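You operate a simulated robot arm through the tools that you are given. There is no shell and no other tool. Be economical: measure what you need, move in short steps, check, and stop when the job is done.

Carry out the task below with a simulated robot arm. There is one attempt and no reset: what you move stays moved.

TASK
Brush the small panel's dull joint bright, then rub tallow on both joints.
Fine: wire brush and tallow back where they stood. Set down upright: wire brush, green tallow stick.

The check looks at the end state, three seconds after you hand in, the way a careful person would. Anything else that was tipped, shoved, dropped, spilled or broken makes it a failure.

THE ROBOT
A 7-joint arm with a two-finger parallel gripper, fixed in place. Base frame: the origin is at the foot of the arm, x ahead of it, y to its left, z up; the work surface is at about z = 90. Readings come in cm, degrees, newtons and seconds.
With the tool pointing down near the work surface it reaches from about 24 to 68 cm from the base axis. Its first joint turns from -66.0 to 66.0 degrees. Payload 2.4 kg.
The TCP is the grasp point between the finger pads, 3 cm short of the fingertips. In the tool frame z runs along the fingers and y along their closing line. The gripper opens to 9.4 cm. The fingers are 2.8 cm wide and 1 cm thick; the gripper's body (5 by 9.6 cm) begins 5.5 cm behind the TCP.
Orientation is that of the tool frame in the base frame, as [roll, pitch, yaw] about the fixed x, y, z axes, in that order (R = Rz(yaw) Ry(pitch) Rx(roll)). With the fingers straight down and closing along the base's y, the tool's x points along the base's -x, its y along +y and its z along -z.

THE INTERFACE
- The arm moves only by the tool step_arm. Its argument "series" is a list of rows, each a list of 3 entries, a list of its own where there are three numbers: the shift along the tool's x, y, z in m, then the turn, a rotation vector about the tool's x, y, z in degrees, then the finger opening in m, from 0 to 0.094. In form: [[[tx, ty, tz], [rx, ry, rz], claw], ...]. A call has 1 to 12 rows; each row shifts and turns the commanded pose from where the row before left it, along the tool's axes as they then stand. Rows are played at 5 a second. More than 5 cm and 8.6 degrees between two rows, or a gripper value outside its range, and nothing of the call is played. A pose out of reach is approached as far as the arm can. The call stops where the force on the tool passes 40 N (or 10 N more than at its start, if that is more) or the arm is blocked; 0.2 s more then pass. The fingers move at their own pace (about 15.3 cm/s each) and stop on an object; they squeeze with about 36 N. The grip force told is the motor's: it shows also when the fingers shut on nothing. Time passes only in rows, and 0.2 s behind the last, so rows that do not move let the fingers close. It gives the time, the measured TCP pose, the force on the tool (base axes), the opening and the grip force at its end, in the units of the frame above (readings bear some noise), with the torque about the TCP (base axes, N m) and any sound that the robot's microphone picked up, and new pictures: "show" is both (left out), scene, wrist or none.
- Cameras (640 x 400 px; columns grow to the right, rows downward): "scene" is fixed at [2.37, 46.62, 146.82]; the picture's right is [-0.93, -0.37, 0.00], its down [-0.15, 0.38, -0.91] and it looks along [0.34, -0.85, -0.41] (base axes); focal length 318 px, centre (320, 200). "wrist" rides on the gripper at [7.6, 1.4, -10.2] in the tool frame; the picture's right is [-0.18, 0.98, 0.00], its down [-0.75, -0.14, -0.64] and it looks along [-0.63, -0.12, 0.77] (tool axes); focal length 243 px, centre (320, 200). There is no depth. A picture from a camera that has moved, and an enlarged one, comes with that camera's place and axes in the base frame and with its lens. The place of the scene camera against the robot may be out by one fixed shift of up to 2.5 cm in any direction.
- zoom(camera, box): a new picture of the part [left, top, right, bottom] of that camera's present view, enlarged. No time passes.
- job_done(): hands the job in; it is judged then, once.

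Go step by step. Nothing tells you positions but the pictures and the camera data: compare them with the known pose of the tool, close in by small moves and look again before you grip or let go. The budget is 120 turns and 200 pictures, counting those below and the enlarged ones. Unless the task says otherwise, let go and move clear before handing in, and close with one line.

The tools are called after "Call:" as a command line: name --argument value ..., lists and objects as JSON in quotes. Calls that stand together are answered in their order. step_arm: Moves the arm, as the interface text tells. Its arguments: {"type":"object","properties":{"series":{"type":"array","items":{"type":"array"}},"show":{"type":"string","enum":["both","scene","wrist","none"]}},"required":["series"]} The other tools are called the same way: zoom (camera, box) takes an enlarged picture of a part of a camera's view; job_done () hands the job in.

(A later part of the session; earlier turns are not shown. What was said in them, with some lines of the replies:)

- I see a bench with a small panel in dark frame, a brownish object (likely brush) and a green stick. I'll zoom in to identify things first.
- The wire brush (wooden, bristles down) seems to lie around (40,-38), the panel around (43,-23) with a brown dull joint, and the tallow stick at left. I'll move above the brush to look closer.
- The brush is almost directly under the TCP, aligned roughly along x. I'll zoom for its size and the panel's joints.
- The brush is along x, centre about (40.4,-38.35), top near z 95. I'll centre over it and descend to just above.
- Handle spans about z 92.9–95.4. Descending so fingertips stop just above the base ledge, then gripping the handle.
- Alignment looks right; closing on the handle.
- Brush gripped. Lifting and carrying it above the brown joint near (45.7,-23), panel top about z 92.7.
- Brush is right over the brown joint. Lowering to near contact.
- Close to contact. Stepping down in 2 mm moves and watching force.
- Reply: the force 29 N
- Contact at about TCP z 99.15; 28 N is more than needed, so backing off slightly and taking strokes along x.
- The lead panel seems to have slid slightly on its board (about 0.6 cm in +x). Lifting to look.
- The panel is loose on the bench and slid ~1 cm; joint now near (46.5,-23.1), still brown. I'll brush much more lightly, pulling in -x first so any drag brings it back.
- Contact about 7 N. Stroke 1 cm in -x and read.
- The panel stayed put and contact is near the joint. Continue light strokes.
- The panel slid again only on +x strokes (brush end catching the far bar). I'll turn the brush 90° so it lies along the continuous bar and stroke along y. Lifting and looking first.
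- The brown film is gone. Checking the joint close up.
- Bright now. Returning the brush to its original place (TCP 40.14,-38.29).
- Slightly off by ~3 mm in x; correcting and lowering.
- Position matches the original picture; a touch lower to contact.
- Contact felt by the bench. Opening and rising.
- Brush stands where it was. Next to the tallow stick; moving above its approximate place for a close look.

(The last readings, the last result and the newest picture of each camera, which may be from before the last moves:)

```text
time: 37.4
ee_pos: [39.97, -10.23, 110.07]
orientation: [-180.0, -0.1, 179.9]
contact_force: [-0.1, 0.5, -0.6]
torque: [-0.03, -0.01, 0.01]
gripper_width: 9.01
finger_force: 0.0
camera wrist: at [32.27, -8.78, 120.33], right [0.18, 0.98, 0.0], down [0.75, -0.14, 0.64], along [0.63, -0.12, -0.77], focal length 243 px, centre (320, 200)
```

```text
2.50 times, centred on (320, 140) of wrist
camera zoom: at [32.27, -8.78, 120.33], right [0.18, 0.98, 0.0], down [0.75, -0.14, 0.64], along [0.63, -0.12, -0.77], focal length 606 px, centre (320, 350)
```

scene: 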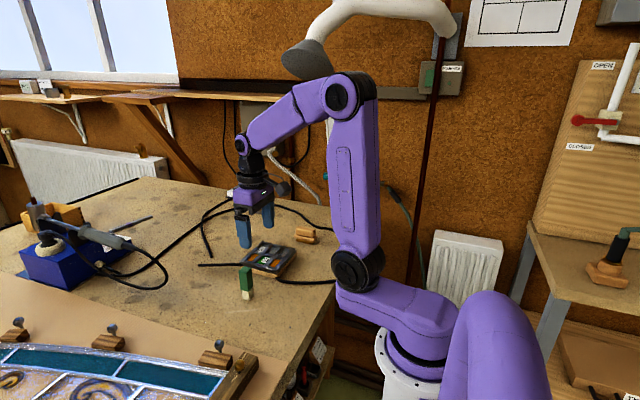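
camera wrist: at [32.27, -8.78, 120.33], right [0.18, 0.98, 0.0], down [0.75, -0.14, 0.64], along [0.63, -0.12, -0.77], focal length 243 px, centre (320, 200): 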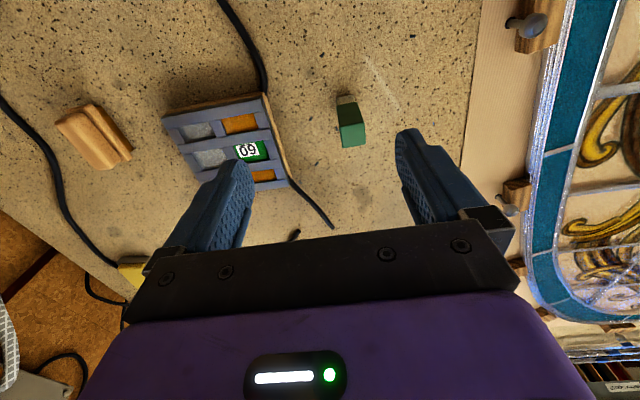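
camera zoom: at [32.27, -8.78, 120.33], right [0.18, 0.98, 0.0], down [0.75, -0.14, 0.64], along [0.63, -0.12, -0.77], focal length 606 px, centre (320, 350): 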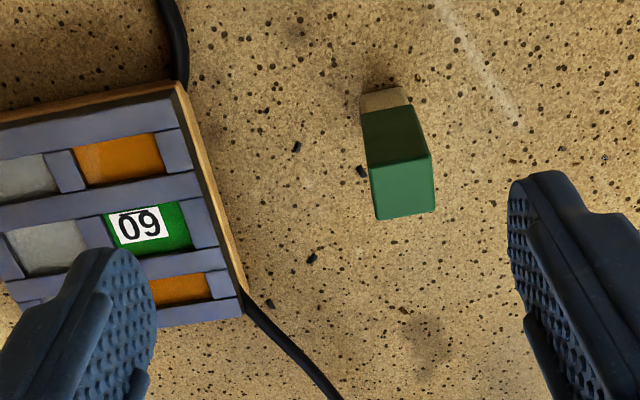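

Stick centre ≈ (43.0,-7.55), top z≈98, square to the axes. Positioning just above it.

Call:
step_arm --series '[[[-0.015, 0.0135, 0], [0, 0, 0], 0.06], [[-0.015, 0.0135, 0.02], [0, 0, 0], 0.06], [[0, 0, 0.03], [0, 0, 0], 0.055], [[0, 0, 0.03], [0, 0, 0], 0.055], [[0, 0, 0], [0, 0, 0], 0.055], [[0, 0, 0], [0, 0, 0], 0.055]]' --show "wrist"

Call:
zoom --camera "scene" --box '[200, 210, 290, 310]'

```text
time: 38.8
ee_pos: [42.86, -7.55, 102.16]
orientation: [180.0, 0.1, -180.0]
contact_force: [-0.1, 0.2, -0.4]
torque: [0.02, 0.01, 0.0]
gripper_width: 5.5
finger_force: 0.1
camera wrist: at [35.31, -6.0, 112.37], right [0.18, 0.98, 0.0], down [0.75, -0.14, 0.64], along [0.63, -0.12, -0.77], focal length 243 px, centre (320, 200)
```

wrist: 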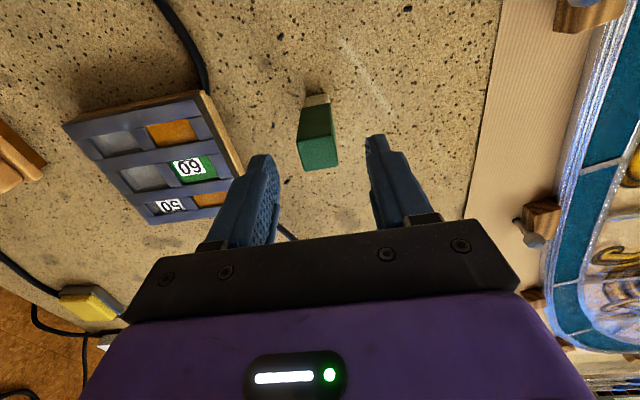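

```text
4.00 times, centred on (245, 260) of scene
camera zoom: at [2.37, 46.62, 146.82], right [-0.93, -0.37, 0.0], down [-0.15, 0.38, -0.91], along [0.34, -0.85, -0.41], focal length 1271 px, centre (620, -40)
```

zoom: 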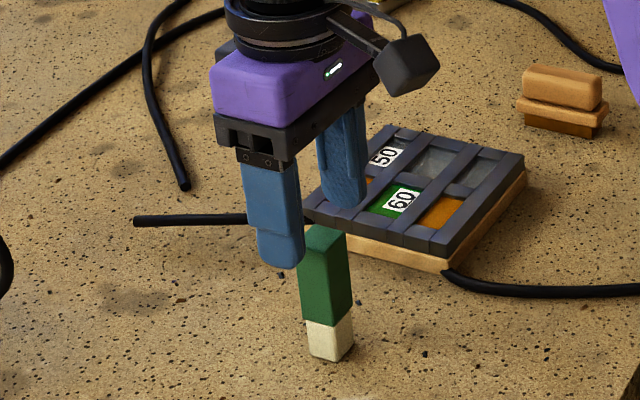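

Alignment is good by both cameras. Descending around the green part.

Call:
step_arm --series '[[[0, 0, 0.02], [0, 0, 0], 0.055], [[0, 0, 0.02], [0, 0, 0], 0.055], [[0, 0, 0.016], [0, 0, 0], 0.055], [[0, 0, 0], [0, 0, 0], 0.055], [[0, 0, 0], [0, 0, 0], 0.055]]' --show "wrist"

Call:
zoom --camera "scene" --box '[200, 210, 290, 310]'

Call:
zoom --camera "wrist" --box '[230, 90, 410, 250]'

```text
time: 40.0
ee_pos: [42.88, -7.63, 96.65]
orientation: [-180.0, 0.0, -180.0]
contact_force: [-0.1, -0.7, 0.4]
torque: [0.01, 0.04, 0.0]
gripper_width: 5.51
finger_force: 0.2
camera wrist: at [35.33, -6.13, 106.85], right [0.18, 0.98, 0.0], down [0.75, -0.14, 0.64], along [0.63, -0.12, -0.77], focal length 243 px, centre (320, 200)
```

wrist: 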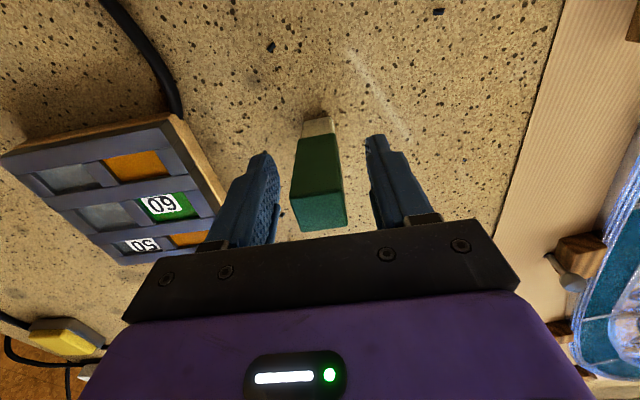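

```text
4.00 times, centred on (245, 260) of scene
camera zoom: at [2.37, 46.62, 146.82], right [-0.93, -0.37, 0.0], down [-0.15, 0.38, -0.91], along [0.34, -0.85, -0.41], focal length 1271 px, centre (620, -40)
```

zoom: 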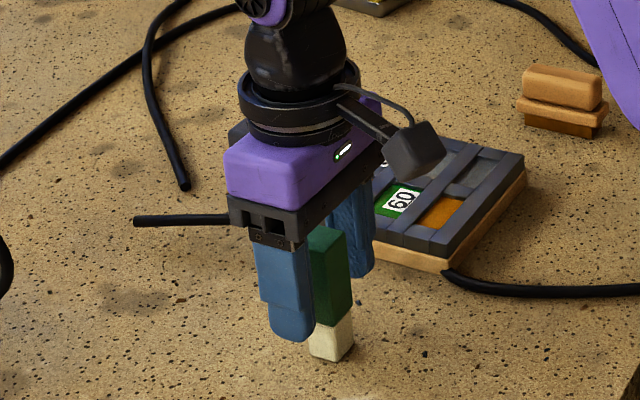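

```text
2.50 times, centred on (320, 170) of wrist
camera zoom: at [35.33, -6.13, 106.85], right [0.18, 0.98, 0.0], down [0.75, -0.14, 0.64], along [0.63, -0.12, -0.77], focal length 606 px, centre (320, 275)
```

zoom: 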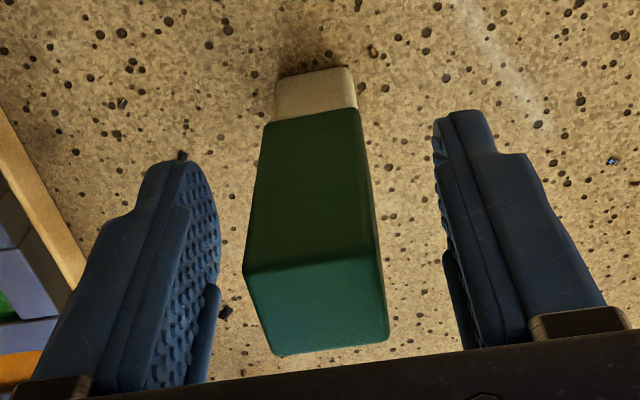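

Centred. Closing on the stick.

Call:
step_arm --series '[[[0, 0, 0], [0, 0, 0], 0.035], [[0, 0, 0], [0, 0, 0], 0.025], [[0, 0, 0], [0, 0, 0], 0.015], [[0, 0, 0], [0, 0, 0], 0.0], [[0, 0, 0], [0, 0, 0], 0.0]]' --show "wrist"

Call:
zoom --camera "scene" --box '[200, 210, 290, 310]'

```text
time: 41.2
ee_pos: [42.93, -7.57, 96.63]
orientation: [-180.0, 0.1, 179.9]
contact_force: [0.2, -0.2, -0.5]
torque: [-0.02, 0.01, 0.0]
gripper_width: 2.72
finger_force: 36.3
camera wrist: at [35.34, -6.13, 106.86], right [0.18, 0.98, 0.0], down [0.75, -0.14, 0.64], along [0.63, -0.12, -0.77], focal length 243 px, centre (320, 200)
```

wrist: 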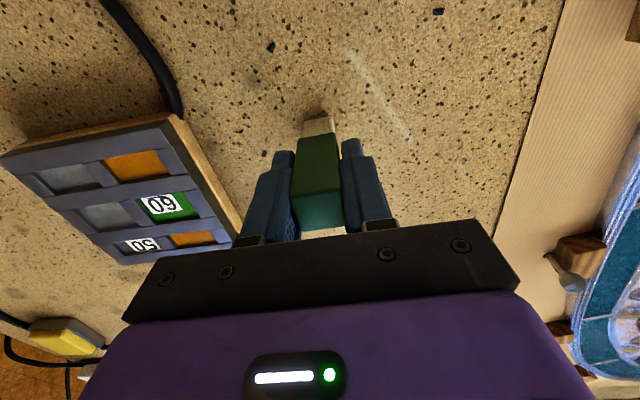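

```text
4.00 times, centred on (245, 260) of scene
camera zoom: at [2.37, 46.62, 146.82], right [-0.93, -0.37, 0.0], down [-0.15, 0.38, -0.91], along [0.34, -0.85, -0.41], focal length 1271 px, centre (620, -40)
```

zoom: 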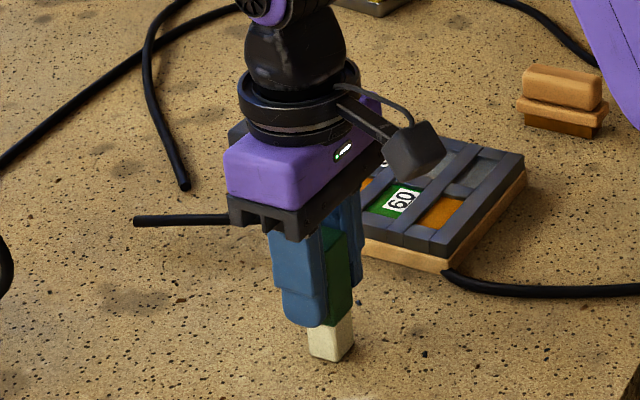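

Gripped (2.7 cm). Lifting and moving toward the panel, then measuring joints.

Call:
step_arm --series '[[[0, 0, -0.03], [0, 0, 0], 0.0], [[0, 0, -0.03], [0, 0, 0], 0.0], [[0, 0, -0.03], [0, 0, 0], 0.0], [[0.03, -0.03, 0], [0, 0, 0], 0.0], [[0.03, -0.03, 0], [0, 0, 0], 0.0], [[0, 0, 0], [0, 0, 0], 0.0], [[0, 0, 0], [0, 0, 0], 0.0]]' --show "wrist"

Call:
zoom --camera "wrist" --box '[140, 80, 340, 240]'

```text
time: 42.8
ee_pos: [37.05, -13.46, 105.67]
orientation: [-180.0, 0.0, -179.9]
contact_force: [-0.2, -0.5, 0.0]
torque: [0.03, -0.01, 0.01]
gripper_width: 2.73
finger_force: 35.8
camera wrist: at [29.47, -12.07, 116.04], right [0.18, 0.98, 0.0], down [0.75, -0.14, 0.64], along [0.63, -0.12, -0.77], focal length 243 px, centre (320, 200)
```

wrist: 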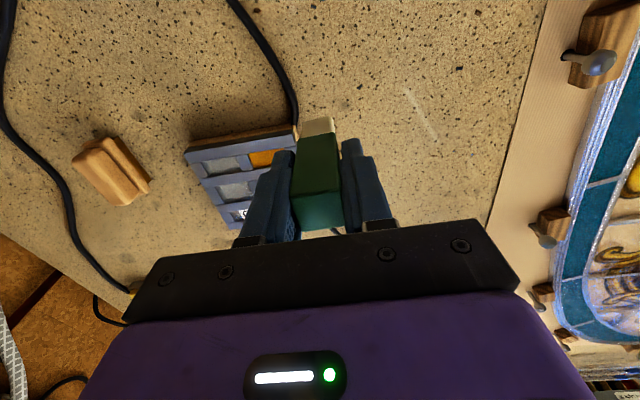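

```text
2.50 times, centred on (240, 160) of wrist
camera zoom: at [29.47, -12.07, 116.04], right [0.18, 0.98, 0.0], down [0.75, -0.14, 0.64], along [0.63, -0.12, -0.77], focal length 606 px, centre (520, 300)
```

zoom: 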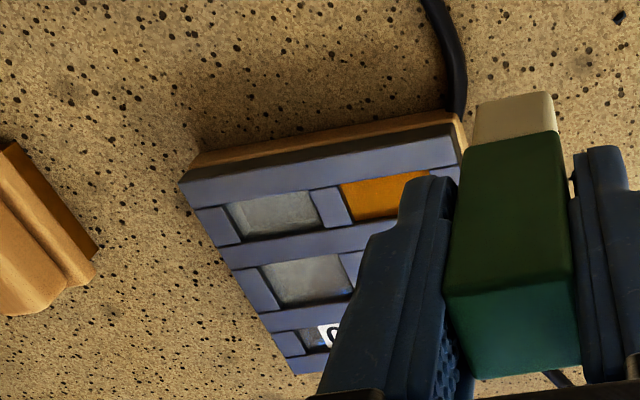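

Joints: A≈(43.35,-23.0), B≈(47.5,-23.0). Taking the stick over joint A, close above.

Call:
step_arm --series '[[[-0.021, -0.032, 0], [0, 0, 0], 0.0], [[-0.021, -0.032, 0], [0, 0, 0], 0.0], [[-0.021, -0.0315, 0], [0, 0, 0], 0.0], [[0, 0, 0.025], [0, 0, 0], 0.0], [[0, 0, 0.025], [0, 0, 0], 0.0], [[0, 0, 0], [0, 0, 0], 0.0], [[0, 0, 0], [0, 0, 0], 0.0]]' --show "wrist"

Call:
zoom --camera "scene" --box '[230, 200, 320, 290]'

```text
time: 44.4
ee_pos: [43.38, -23.03, 100.64]
orientation: [179.9, 0.1, 180.0]
contact_force: [-1.0, -0.3, -1.1]
torque: [0.01, 0.0, 0.02]
gripper_width: 2.72
finger_force: 36.2
camera wrist: at [35.65, -21.61, 110.79], right [0.18, 0.98, 0.0], down [0.75, -0.14, 0.64], along [0.63, -0.12, -0.77], focal length 243 px, centre (320, 200)
```

wrist: 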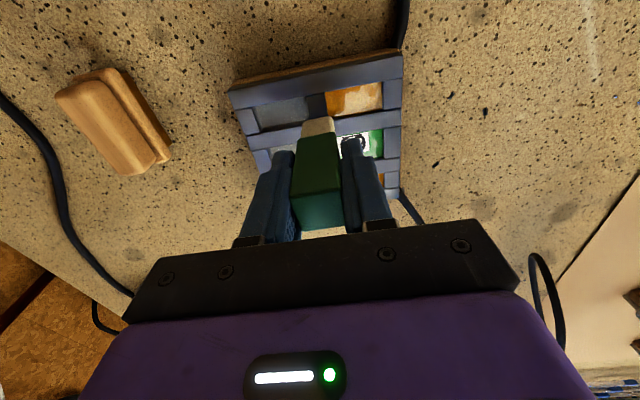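

```text
4.44 times, centred on (275, 245) of scene
camera zoom: at [2.37, 46.62, 146.82], right [-0.93, -0.37, 0.0], down [-0.15, 0.38, -0.91], along [0.34, -0.85, -0.41], focal length 1412 px, centre (520, 0)
```

zoom: 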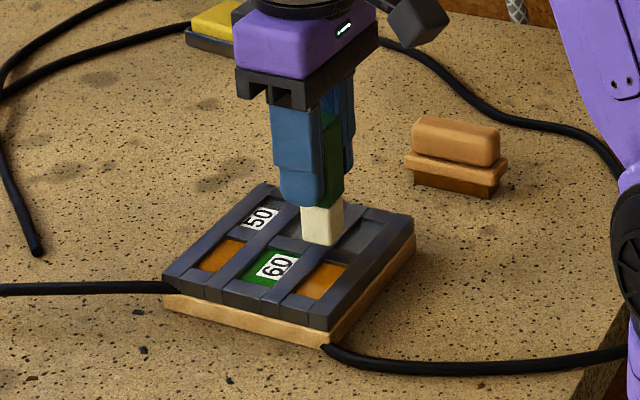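

Over joint A. Lowering gently.

Call:
step_arm --series '[[[0, 0, 0.008], [0, 0, 0], 0.0], [[0, 0, 0], [0, 0, 0], 0.0]]' --show "none"

Call:
step_arm --series '[[[0, 0, 0.002], [0, 0, 0], 0.0], [[0, 0, 0], [0, 0, 0], 0.0]]' --show "none"

Call:
step_arm --series '[[[0, 0, 0.0006], [0, 0, 0], 0.0], [[0, 0, 0], [0, 0, 0], 0.0]]' --show "none"

Call:
step_arm --series '[[[0, 0, 0.0005], [0, 0, 0], 0.0], [[0, 0, 0], [0, 0, 0], 0.0]]' --show "none"

```text
time: 45.0
ee_pos: [43.11, -23.07, 99.63]
orientation: [180.0, 0.0, 180.0]
contact_force: [0.1, -0.3, -0.8]
torque: [0.02, 0.02, -0.01]
gripper_width: 2.74
finger_force: 36.5
```

```text
time: 45.6
ee_pos: [43.18, -23.07, 99.47]
orientation: [180.0, 0.0, 179.9]
contact_force: [0.4, -0.2, -1.5]
torque: [-0.02, -0.01, -0.02]
gripper_width: 2.71
finger_force: 35.3
```

```text
time: 46.2
ee_pos: [43.25, -22.95, 99.49]
orientation: [180.0, 0.0, -179.9]
contact_force: [0.1, -0.1, -0.6]
torque: [-0.01, -0.01, 0.04]
gripper_width: 2.71
finger_force: 36.1
```

```text
time: 46.8
ee_pos: [43.36, -23.0, 99.4]
orientation: [-179.9, 0.1, 179.8]
contact_force: [-2.5, 0.4, 9.8]
torque: [0.03, 0.1, 0.01]
gripper_width: 2.74
finger_force: 36.3
```

Contact. Easing off slightly and rubbing along the bar (y).

Call:
step_arm --series '[[[0, 0.003, -0.0002], [0, 0, 0], 0.0], [[0, 0.004, 0], [0, 0, 0], 0.0], [[0, -0.004, 0], [0, 0, 0], 0.0], [[0, -0.004, 0], [0, 0, 0], 0.0], [[0, -0.004, 0], [0, 0, 0], 0.0], [[0, -0.003, 0], [0, 0, 0], 0.0], [[0, 0.004, 0], [0, 0, 0], 0.0], [[0, 0.004, 0], [0, 0, 0], 0.0]]' --show "none"

Call:
zoom --camera "scene" --box '[230, 200, 320, 290]'

```text
time: 48.6
ee_pos: [43.41, -23.08, 99.37]
orientation: [-180.0, 0.0, 180.0]
contact_force: [-0.1, -0.6, 0.9]
torque: [0.0, 0.0, 0.01]
gripper_width: 2.72
finger_force: 35.9
```

```text
4.44 times, centred on (275, 245) of scene
camera zoom: at [2.37, 46.62, 146.82], right [-0.93, -0.37, 0.0], down [-0.15, 0.38, -0.91], along [0.34, -0.85, -0.41], focal length 1412 px, centre (520, 0)
```

zoom: 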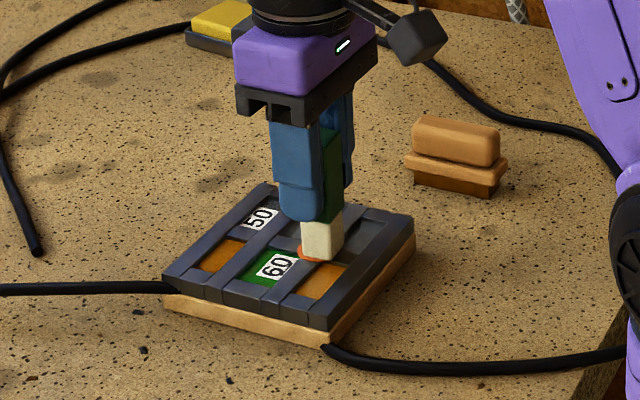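

A mark has appeared at joint A and the panel stayed put. Lifting to see it.

Call:
step_arm --series '[[[0, 0, -0.02], [0, 0, 0], 0.0], [[0, 0, -0.03], [0, 0, 0], 0.0], [[0.04, 0, 0], [0, 0, 0], 0.0], [[0, 0, 0], [0, 0, 0], 0.0]]' --show "none"

Call:
zoom --camera "scene" --box '[252, 238, 312, 276]'

```text
time: 49.6
ee_pos: [39.27, -22.88, 104.54]
orientation: [179.9, 0.0, 179.9]
contact_force: [0.4, -0.5, -0.5]
torque: [0.01, -0.03, -0.03]
gripper_width: 2.74
finger_force: 36.7
```

```text
10.53 times, centred on (282, 257) of scene
camera zoom: at [2.37, 46.62, 146.82], right [-0.93, -0.37, 0.0], down [-0.15, 0.38, -0.91], along [0.34, -0.85, -0.41], focal length 3344 px, centre (720, -400)
```

zoom: 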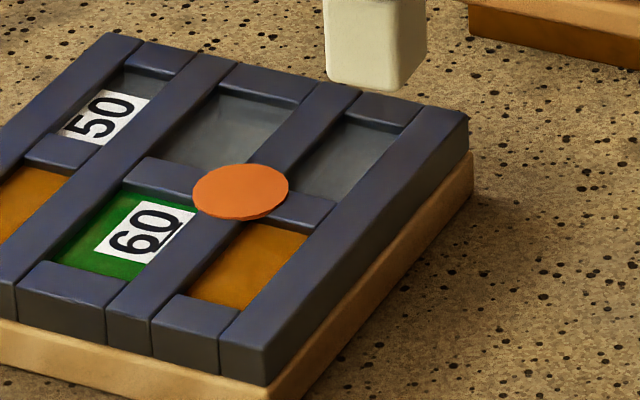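

Joint A is now coated. Next joint B at (47.5,-23.0).

Call:
step_arm --series '[[[-0.041, 0, 0], [0, 0, 0], 0.0], [[-0.041, -0.001, 0], [0, 0, 0], 0.0], [[0, 0, 0.02], [0, 0, 0], 0.0], [[0, 0, 0.02], [0, 0, 0], 0.0], [[0, 0, 0.006], [0, 0, 0], 0.0], [[0, 0, 0], [0, 0, 0], 0.0], [[0, 0, 0], [0, 0, 0], 0.0]]' --show "none"

Call:
zoom --camera "scene" --box '[230, 200, 320, 290]'

Call:
step_arm --series '[[[0, 0, 0.001], [0, 0, 0], 0.0], [[0, 0, 0], [0, 0, 0], 0.0]]' --show "none"

```text
time: 51.2
ee_pos: [47.54, -23.17, 99.76]
orientation: [180.0, -0.1, 179.9]
contact_force: [0.7, -0.7, -0.8]
torque: [-0.01, -0.01, 0.01]
gripper_width: 2.73
finger_force: 35.6
```

```text
4.44 times, centred on (275, 245) of scene
camera zoom: at [2.37, 46.62, 146.82], right [-0.93, -0.37, 0.0], down [-0.15, 0.38, -0.91], along [0.34, -0.85, -0.41], focal length 1412 px, centre (520, 0)
```

zoom: 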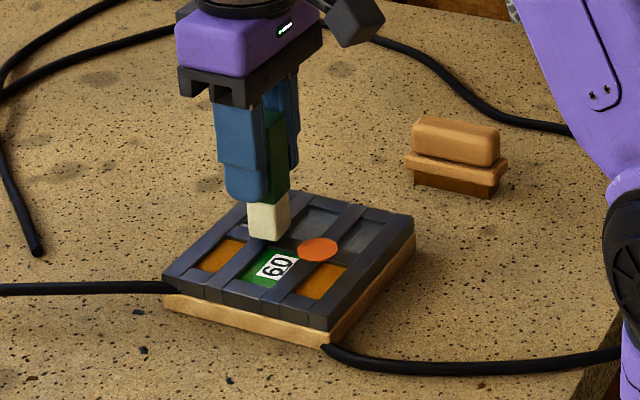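

```text
time: 51.8
ee_pos: [47.56, -23.07, 99.85]
orientation: [-180.0, 0.1, -179.9]
contact_force: [-0.3, 0.2, -0.3]
torque: [-0.01, 0.0, 0.0]
gripper_width: 2.71
finger_force: 35.9
```

Nearly aligned on B; small tweak and lower.

Call:
step_arm --series '[[[-0.001, -0.002, 0.002], [0, 0, 0], 0.0], [[0, 0, 0], [0, 0, 0], 0.0]]' --show "none"

Call:
step_arm --series '[[[0, 0, 0.001], [0, 0, 0], 0.0], [[0, 0, 0], [0, 0, 0], 0.0]]' --show "none"

Call:
step_arm --series '[[[0, 0, 0.0005], [0, 0, 0], 0.0], [[0, 0, 0], [0, 0, 0], 0.0]]' --show "none"

```text
time: 52.4
ee_pos: [47.68, -23.34, 99.61]
orientation: [-180.0, 0.1, 180.0]
contact_force: [0.3, 0.7, -0.5]
torque: [0.01, 0.04, 0.01]
gripper_width: 2.71
finger_force: 36.5
```

```text
time: 53.0
ee_pos: [47.63, -23.31, 99.57]
orientation: [180.0, -0.1, 179.9]
contact_force: [-0.3, -0.9, -0.9]
torque: [0.0, -0.03, -0.04]
gripper_width: 2.73
finger_force: 36.7
```

```text
time: 53.6
ee_pos: [47.66, -23.32, 99.41]
orientation: [-180.0, 0.0, -179.9]
contact_force: [0.4, -0.9, 2.8]
torque: [0.03, 0.02, -0.01]
gripper_width: 2.72
finger_force: 36.0
```

Contact ~3.5 N. A hair more and rub along y.

Call:
step_arm --series '[[[0, 0.003, 0.0001], [0, 0, 0], 0.0], [[0, 0.004, 0], [0, 0, 0], 0.0], [[0, -0.004, 0], [0, 0, 0], 0.0], [[0, -0.004, 0], [0, 0, 0], 0.0], [[0, -0.004, 0], [0, 0, 0], 0.0], [[0, -0.003, 0], [0, 0, 0], 0.0], [[0, 0.004, 0], [0, 0, 0], 0.0], [[0, 0.004, 0], [0, 0, 0], 0.0]]' --show "none"

Call:
zoom --camera "scene" --box '[230, 200, 320, 290]'

```text
time: 55.4
ee_pos: [47.56, -23.32, 99.4]
orientation: [180.0, 0.0, 180.0]
contact_force: [0.3, -2.0, 1.8]
torque: [-0.01, 0.0, -0.01]
gripper_width: 2.71
finger_force: 36.1
```

```text
4.44 times, centred on (275, 245) of scene
camera zoom: at [2.37, 46.62, 146.82], right [-0.93, -0.37, 0.0], down [-0.15, 0.38, -0.91], along [0.34, -0.85, -0.41], focal length 1412 px, centre (520, 0)
```

zoom: 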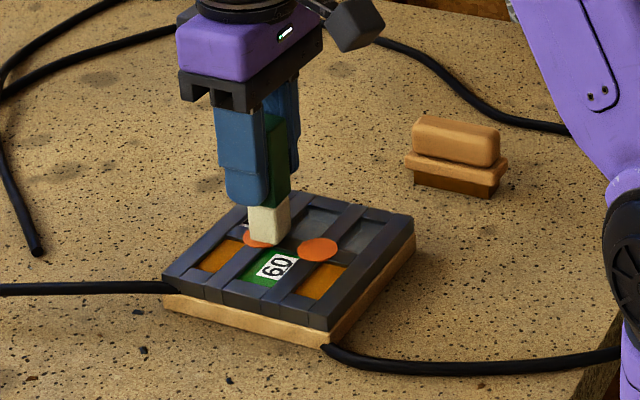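

Both joints show tallow. Lifting to compare.

Call:
step_arm --series '[[[0, 0, -0.02], [0, 0, 0], 0.0], [[0, 0, -0.04], [0, 0, 0], 0.0], [[0.04, 0.02, 0], [0, 0, 0], 0.0], [[0.03, 0.04, 0], [0, 0, 0], 0.0], [[0, 0.04, 0], [0, 0, 0], 0.0], [[0, 0, 0], [0, 0, 0], 0.0]]' --show "none"

Call:
zoom --camera "scene" --box '[230, 220, 330, 300]'

```text
time: 56.8
ee_pos: [40.62, -13.46, 105.46]
orientation: [180.0, 0.1, 180.0]
contact_force: [0.0, 0.0, -1.0]
torque: [0.02, 0.0, 0.03]
gripper_width: 2.73
finger_force: 35.8
```

```text
5.00 times, centred on (280, 260) of scene
camera zoom: at [2.37, 46.62, 146.82], right [-0.93, -0.37, 0.0], down [-0.15, 0.38, -0.91], along [0.34, -0.85, -0.41], focal length 1588 px, centre (520, -100)
```

zoom: 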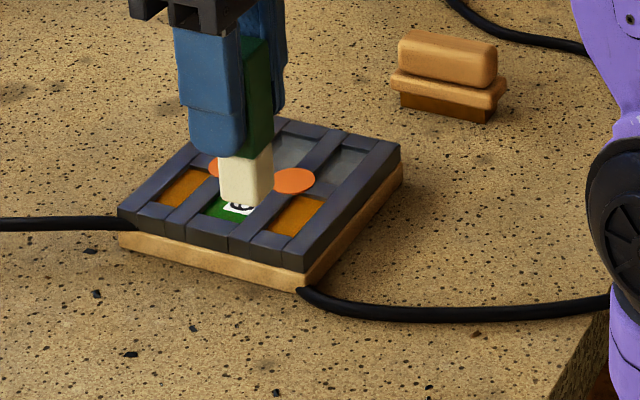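

Returning the stick to (42.9,-7.57).

Call:
step_arm --series '[[[-0.012, 0.03, 0], [0, 0, 0], 0.0], [[-0.011, 0.029, 0], [0, 0, 0], 0.0], [[0, 0, 0.03], [0, 0, 0], 0.0], [[0, 0, 0.03], [0, 0, 0], 0.0], [[0, 0, 0.02], [0, 0, 0], 0.0], [[0, 0, 0], [0, 0, 0], 0.0], [[0, 0, 0], [0, 0, 0], 0.0]]' --show "none"

Call:
zoom --camera "scene" --box '[200, 210, 290, 310]'

```text
time: 58.4
ee_pos: [42.76, -7.52, 97.27]
orientation: [-180.0, 0.0, 179.9]
contact_force: [0.2, 0.1, 0.1]
torque: [0.0, -0.01, 0.0]
gripper_width: 2.75
finger_force: 35.7
```

```text
4.00 times, centred on (245, 260) of scene
camera zoom: at [2.37, 46.62, 146.82], right [-0.93, -0.37, 0.0], down [-0.15, 0.38, -0.91], along [0.34, -0.85, -0.41], focal length 1271 px, centre (620, -40)
```

zoom: 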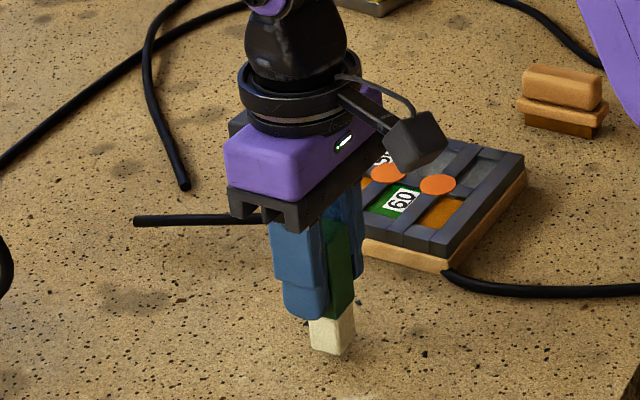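

Matches. Lowering to contact.

Call:
step_arm --series '[[[0, 0, 0.004], [0, 0, 0], 0.0], [[0, 0, 0], [0, 0, 0], 0.0]]' --show "none"

Call:
step_arm --series '[[[-0.001, 0, 0.002], [0, 0, 0], 0.0], [[0, 0, 0], [0, 0, 0], 0.0]]' --show "none"

Call:
step_arm --series '[[[0, 0, 0.0007], [0, 0, 0], 0.0], [[0, 0, 0], [0, 0, 0], 0.0]]' --show "none"

```text
time: 59.0
ee_pos: [42.89, -7.49, 97.05]
orientation: [-180.0, 0.0, 180.0]
contact_force: [-0.3, 0.8, -0.1]
torque: [0.01, -0.03, -0.03]
gripper_width: 2.73
finger_force: 35.9
```

```text
time: 59.6
ee_pos: [42.96, -7.48, 96.79]
orientation: [-179.9, 0.1, -180.0]
contact_force: [0.7, -0.1, -0.2]
torque: [-0.01, 0.02, 0.01]
gripper_width: 2.7
finger_force: 36.0
```

```text
time: 60.2
ee_pos: [43.01, -7.55, 96.65]
orientation: [179.9, 0.0, -179.9]
contact_force: [-1.3, -0.6, -1.9]
torque: [-0.01, -0.04, -0.02]
gripper_width: 2.71
finger_force: 35.8
```

Call:
step_arm --series '[[[0, 0, 0.0007], [0, 0, 0], 0.0], [[0, 0, 0], [0, 0, 0], 0.0]]' --show "none"

Call:
step_arm --series '[[[0, 0, 0.0006], [0, 0, 0], 0.0], [[0, 0, 0], [0, 0, 0], 0.0]]' --show "none"

```text
time: 60.8
ee_pos: [42.97, -7.53, 96.67]
orientation: [-180.0, 0.0, -180.0]
contact_force: [-0.4, -1.0, 0.2]
torque: [-0.01, -0.01, 0.03]
gripper_width: 2.75
finger_force: 35.9
```

```text
time: 61.4
ee_pos: [43.05, -7.41, 96.58]
orientation: [180.0, 0.0, -180.0]
contact_force: [-0.2, -0.1, 0.5]
torque: [0.0, -0.01, -0.03]
gripper_width: 2.72
finger_force: 36.1
```

Call:
step_arm --series '[[[0, 0, 0.0005], [0, 0, 0], 0.0], [[0, 0, 0], [0, 0, 0], 0.0]]' --show "none"

Call:
zoom --camera "scene" --box '[200, 210, 290, 310]'

```text
time: 62.0
ee_pos: [42.99, -7.47, 96.64]
orientation: [179.9, 0.0, -179.9]
contact_force: [-0.9, 0.9, 12.0]
torque: [0.09, 0.21, 0.04]
gripper_width: 2.73
finger_force: 35.7
```

```text
4.00 times, centred on (245, 260) of scene
camera zoom: at [2.35, 46.63, 146.82], right [-0.93, -0.37, 0.0], down [-0.15, 0.38, -0.91], along [0.34, -0.85, -0.41], focal length 1271 px, centre (620, -40)
```

zoom: 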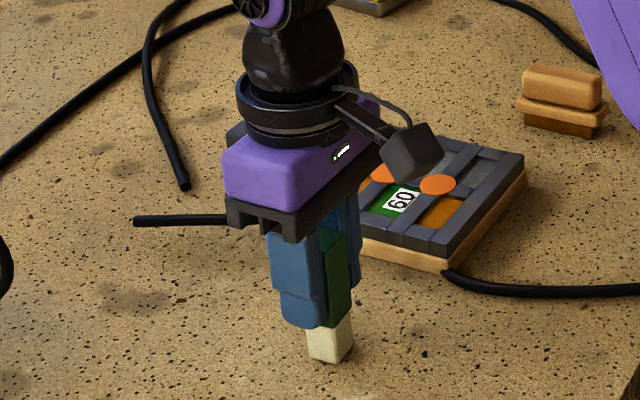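

In place. Easing pressure, releasing, rising.

Call:
step_arm --series '[[[0, 0, -0.0004], [0, 0, 0], 0.0], [[0, 0, 0], [0, 0, 0], 0.035], [[0, 0, 0], [0, 0, 0], 0.055], [[0, 0, 0], [0, 0, 0], 0.055], [[0, 0, -0.03], [0, 0, 0], 0.055], [[0, 0, -0.04], [0, 0, 0], 0.055], [[0, 0, -0.04], [0, 0, 0], 0.055], [[0, 0, 0], [0, 0, 0], 0.055]]' --show "wrist"

Call:
zoom --camera "scene" --box '[230, 220, 330, 300]'

```text
time: 63.8
ee_pos: [43.09, -7.53, 107.76]
orientation: [-180.0, 0.0, 180.0]
contact_force: [-0.5, 0.2, -0.6]
torque: [0.0, -0.02, 0.02]
gripper_width: 5.52
finger_force: 0.0
camera wrist: at [35.42, -6.05, 117.95], right [0.18, 0.98, 0.0], down [0.75, -0.14, 0.64], along [0.63, -0.12, -0.77], focal length 243 px, centre (320, 200)
```

wrist: 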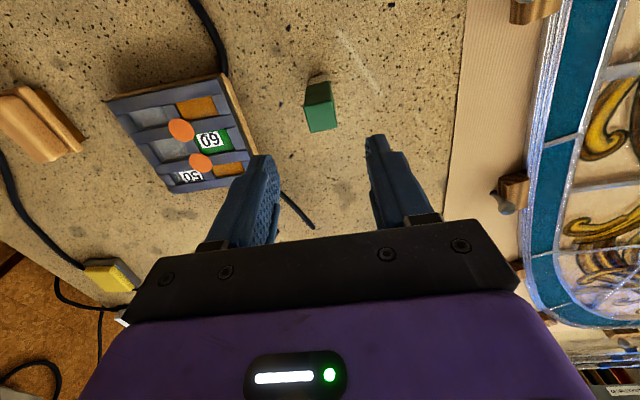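

```text
5.00 times, centred on (280, 260) of scene
camera zoom: at [2.37, 46.62, 146.82], right [-0.93, -0.37, 0.0], down [-0.15, 0.38, -0.91], along [0.34, -0.85, -0.41], focal length 1588 px, centre (520, -100)
```

zoom: 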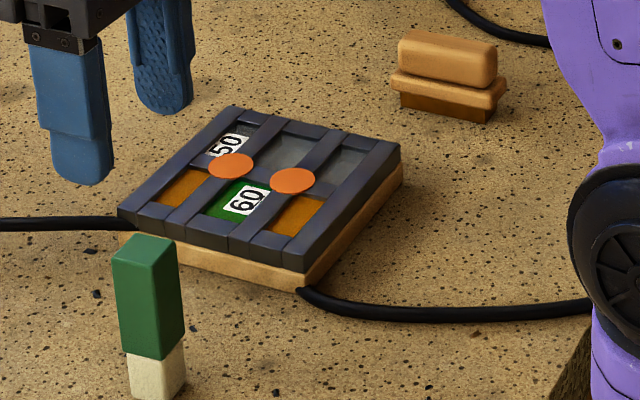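

Brush and stick match the starting picture. The panel sits ~1.95 cm too far in +x; I'll go behind its far edge with open fingers and ease it back.

Call:
step_arm --series '[[[-0.022, -0.031, 0], [0, 0, 0], 0.05], [[-0.022, -0.031, 0], [0, 0, 0], 0.05], [[-0.022, -0.031, 0], [0, 0, 0], 0.05], [[-0.022, -0.031, 0], [0, 0, 0], 0.05], [[-0.022, -0.031, 0], [0, 0, 0], 0.05], [[0, 0, 0.035], [0, 0, 0], 0.05], [[0, 0, 0.035], [0, 0, 0], 0.05], [[0, 0, 0.02], [0, 0, 0], 0.05], [[0, 0, 0], [0, 0, 0], 0.05], [[0, 0, 0], [0, 0, 0], 0.05]]'

Call:
zoom --camera "scene" --box '[210, 200, 310, 280]'

Call:
zoom --camera "wrist" --box '[200, 60, 440, 240]'

```text
time: 66.0
ee_pos: [54.16, -23.1, 98.58]
orientation: [-179.9, 0.1, 179.9]
contact_force: [0.1, -0.4, -0.4]
torque: [0.01, 0.01, -0.01]
gripper_width: 5.0
finger_force: 0.0
camera wrist: at [46.53, -21.68, 108.7], right [0.18, 0.98, 0.0], down [0.75, -0.14, 0.64], along [0.63, -0.12, -0.77], focal length 243 px, centre (320, 200)
```

scene: 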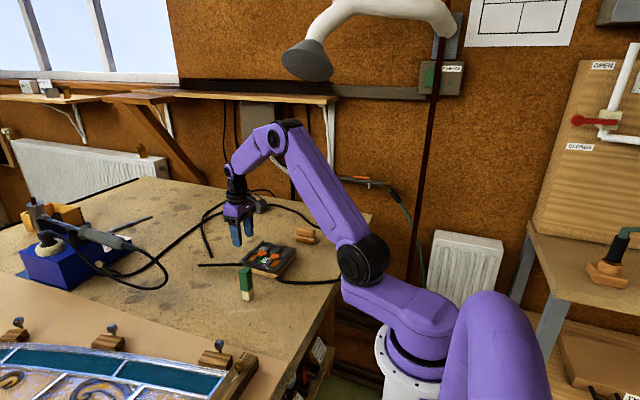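
wrist: 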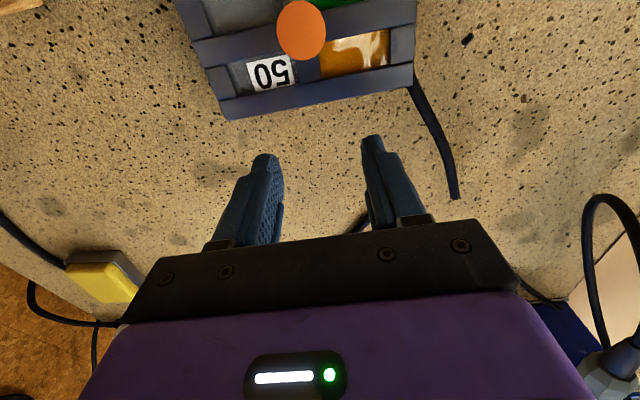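

```text
5.00 times, centred on (260, 240) of scene
camera zoom: at [2.37, 46.62, 146.82], right [-0.93, -0.37, 0.0], down [-0.15, 0.38, -0.91], along [0.34, -0.85, -0.41], focal length 1588 px, centre (620, 0)
```

zoom: 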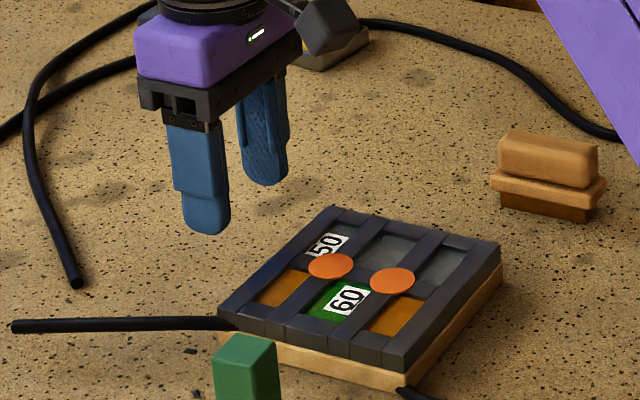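

```text
2.22 times, centred on (320, 150) of wrist
camera zoom: at [46.53, -21.68, 108.7], right [0.18, 0.98, 0.0], down [0.75, -0.14, 0.64], along [0.63, -0.12, -0.77], focal length 539 px, centre (320, 311)
```

zoom: 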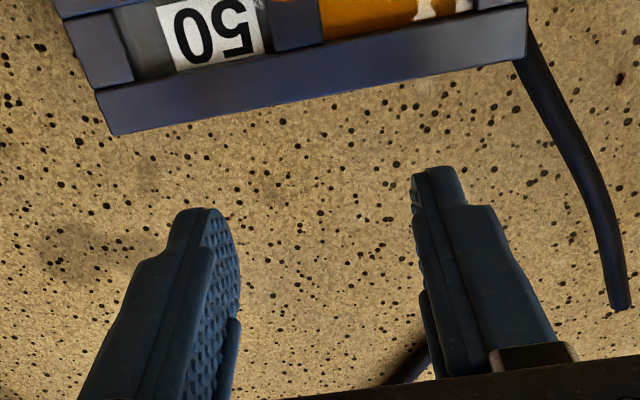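

Panel's far edge is at x≈51.65, square to the axes, centred on y≈-23. Lowering behind it and pushing slowly toward -x.

Call:
step_arm --series '[[[0, 0, 0.025], [0, 0, 0], 0.05], [[0, 0, 0.021], [0, 0, 0], 0.05], [[0, 0, 0], [0, 0, 0], 0.05], [[0.004, 0, 0], [0, 0, 0], 0.05], [[0.004, 0, 0], [0, 0, 0], 0.05], [[0.003, 0, 0], [0, 0, 0], 0.05], [[0.003, 0, 0], [0, 0, 0], 0.05], [[0.003, 0, 0], [0, 0, 0], 0.05], [[0.003, 0, 0], [0, 0, 0], 0.05], [[0, 0, 0], [0, 0, 0], 0.05]]' --show "wrist"

Call:
zoom --camera "scene" --box '[230, 220, 330, 300]'

```text
time: 68.2
ee_pos: [51.92, -23.02, 94.04]
orientation: [-180.0, 0.0, 180.0]
contact_force: [2.3, 0.3, 0.1]
torque: [0.03, -0.05, 0.01]
gripper_width: 5.01
finger_force: 0.1
camera wrist: at [44.4, -21.54, 104.2], right [0.18, 0.98, 0.0], down [0.75, -0.14, 0.64], along [0.63, -0.12, -0.77], focal length 243 px, centre (320, 200)
```

wrist: 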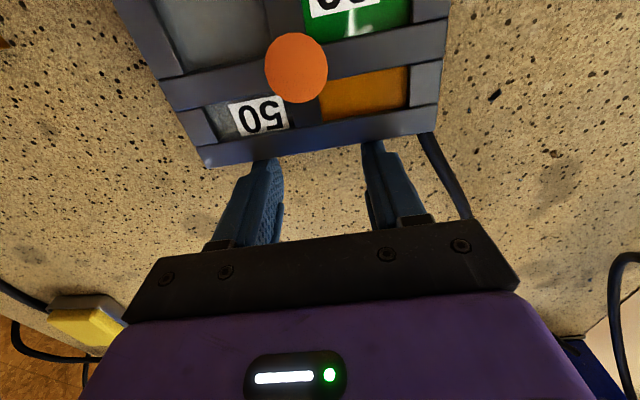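

```text
5.00 times, centred on (280, 260) of scene
camera zoom: at [2.37, 46.62, 146.82], right [-0.93, -0.37, 0.0], down [-0.15, 0.38, -0.91], along [0.34, -0.85, -0.41], focal length 1588 px, centre (520, -100)
```

zoom: 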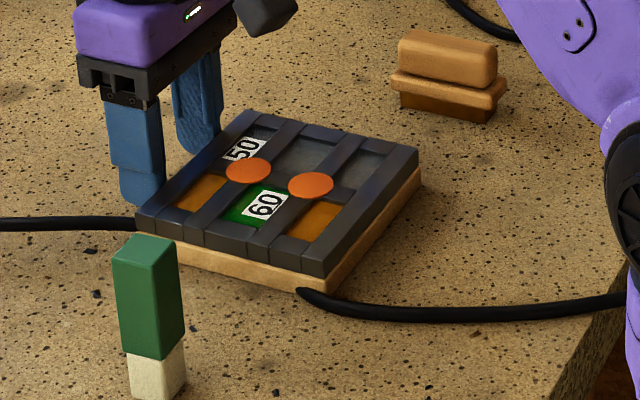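

About 0.9 cm left to go, smooth push at ~2 N.

Call:
step_arm --series '[[[0.003, 0, 0], [0, 0, 0], 0.05], [[0.003, 0, 0], [0, 0, 0], 0.05], [[0.0025, 0, 0], [0, 0, 0], 0.05], [[0, 0, 0], [0, 0, 0], 0.05]]' --show "none"

Call:
zoom --camera "scene" --box '[230, 220, 330, 300]'

```text
time: 69.2
ee_pos: [51.41, -22.99, 93.98]
orientation: [-180.0, 0.0, 179.9]
contact_force: [1.7, 1.2, 0.1]
torque: [0.04, -0.01, 0.02]
gripper_width: 5.01
finger_force: 0.1
```

```text
5.00 times, centred on (280, 260) of scene
camera zoom: at [2.37, 46.62, 146.82], right [-0.93, -0.37, 0.0], down [-0.15, 0.38, -0.91], along [0.34, -0.85, -0.41], focal length 1588 px, centre (520, -100)
```

zoom: 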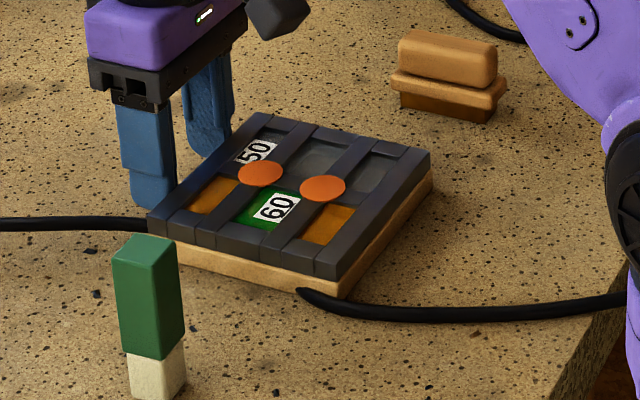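

The panel is back at its original place to within a couple of millimetres. Backing off and rising clear.

Call:
step_arm --series '[[[-0.015, 0, 0], [0, 0, 0], 0.05], [[0, 0, -0.04], [0, 0, 0], 0.05], [[0, 0, -0.05], [0, 0, 0], 0.05], [[0, 0, -0.05], [0, 0, 0], 0.05], [[0, 0, -0.05], [0, 0, 0], 0.05], [[0.04, 0, -0.03], [0, 0, 0], 0.05], [[0.04, 0, 0], [0, 0, 0], 0.05], [[0.04, 0, 0], [0, 0, 0], 0.05], [[0.04, 0, 0], [0, 0, 0], 0.05], [[0, 0, 0], [0, 0, 0], 0.05]]'

Call:
zoom --camera "scene" --box '[220, 200, 340, 300]'

Call:
zoom --camera "wrist" --box '[160, 40, 480, 240]'

```text
time: 71.4
ee_pos: [36.66, -23.02, 115.98]
orientation: [-180.0, 0.1, 179.9]
contact_force: [0.2, -0.1, 0.3]
torque: [-0.03, -0.04, 0.01]
gripper_width: 5.0
finger_force: 0.0
camera wrist: at [29.04, -21.52, 126.14], right [0.18, 0.98, 0.0], down [0.75, -0.14, 0.64], along [0.63, -0.12, -0.77], focal length 243 px, centre (320, 200)
```

scene: 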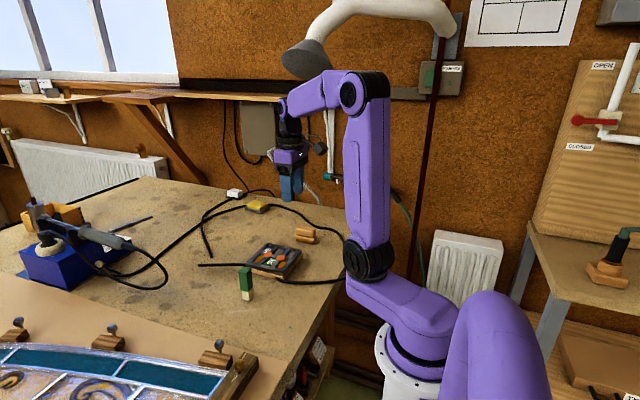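
wrist: 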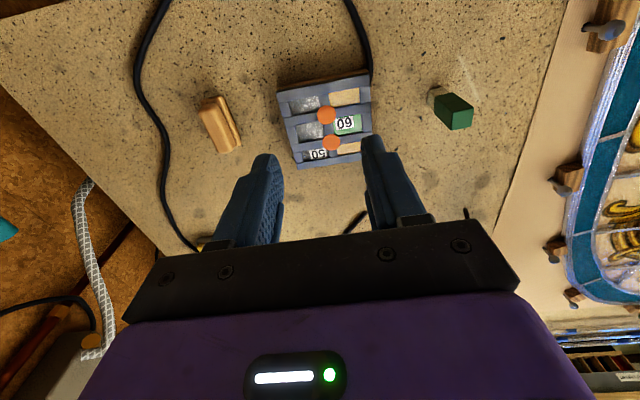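

```text
4.00 times, centred on (280, 250) of scene
camera zoom: at [2.37, 46.62, 146.82], right [-0.93, -0.37, 0.0], down [-0.15, 0.38, -0.91], along [0.34, -0.85, -0.41], focal length 1271 px, centre (480, 0)
```

zoom: 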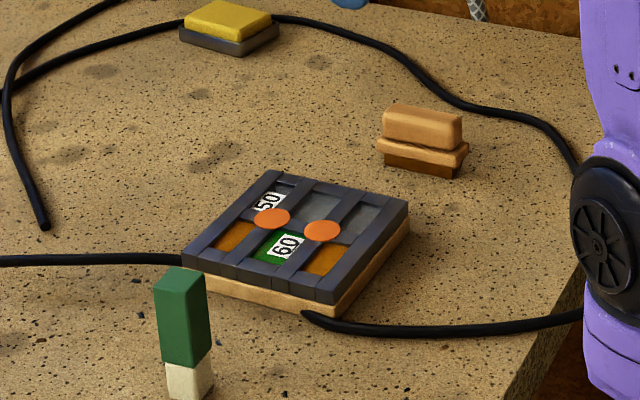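

```text
2.00 times, centred on (320, 140) of wrist
camera zoom: at [29.04, -21.52, 126.14], right [0.18, 0.98, 0.0], down [0.75, -0.14, 0.64], along [0.63, -0.12, -0.77], focal length 485 px, centre (320, 320)
```

zoom: 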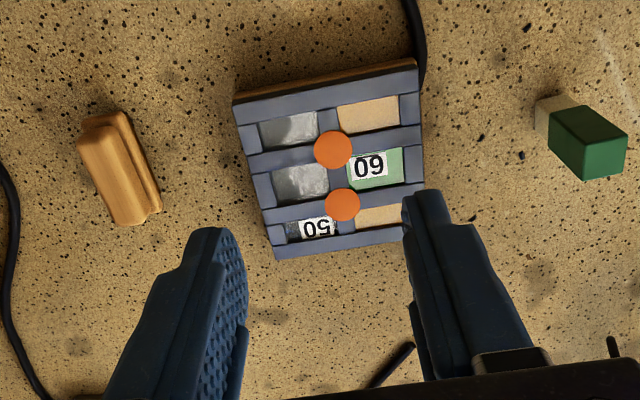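

Both joints are coated, the brush and the tallow stick stand upright where they were, and the panel is back in place. Handing in.

Call:
job_done

```text
The job is handed in.
```

I brushed the small panel's dull joint bright and rubbed tallow on both joints. The wire brush and the green tallow stick are upright where they stood. The brush caught on the panel and slid it about 2 cm, so I pushed it back to within a few millimetres of its starting place.
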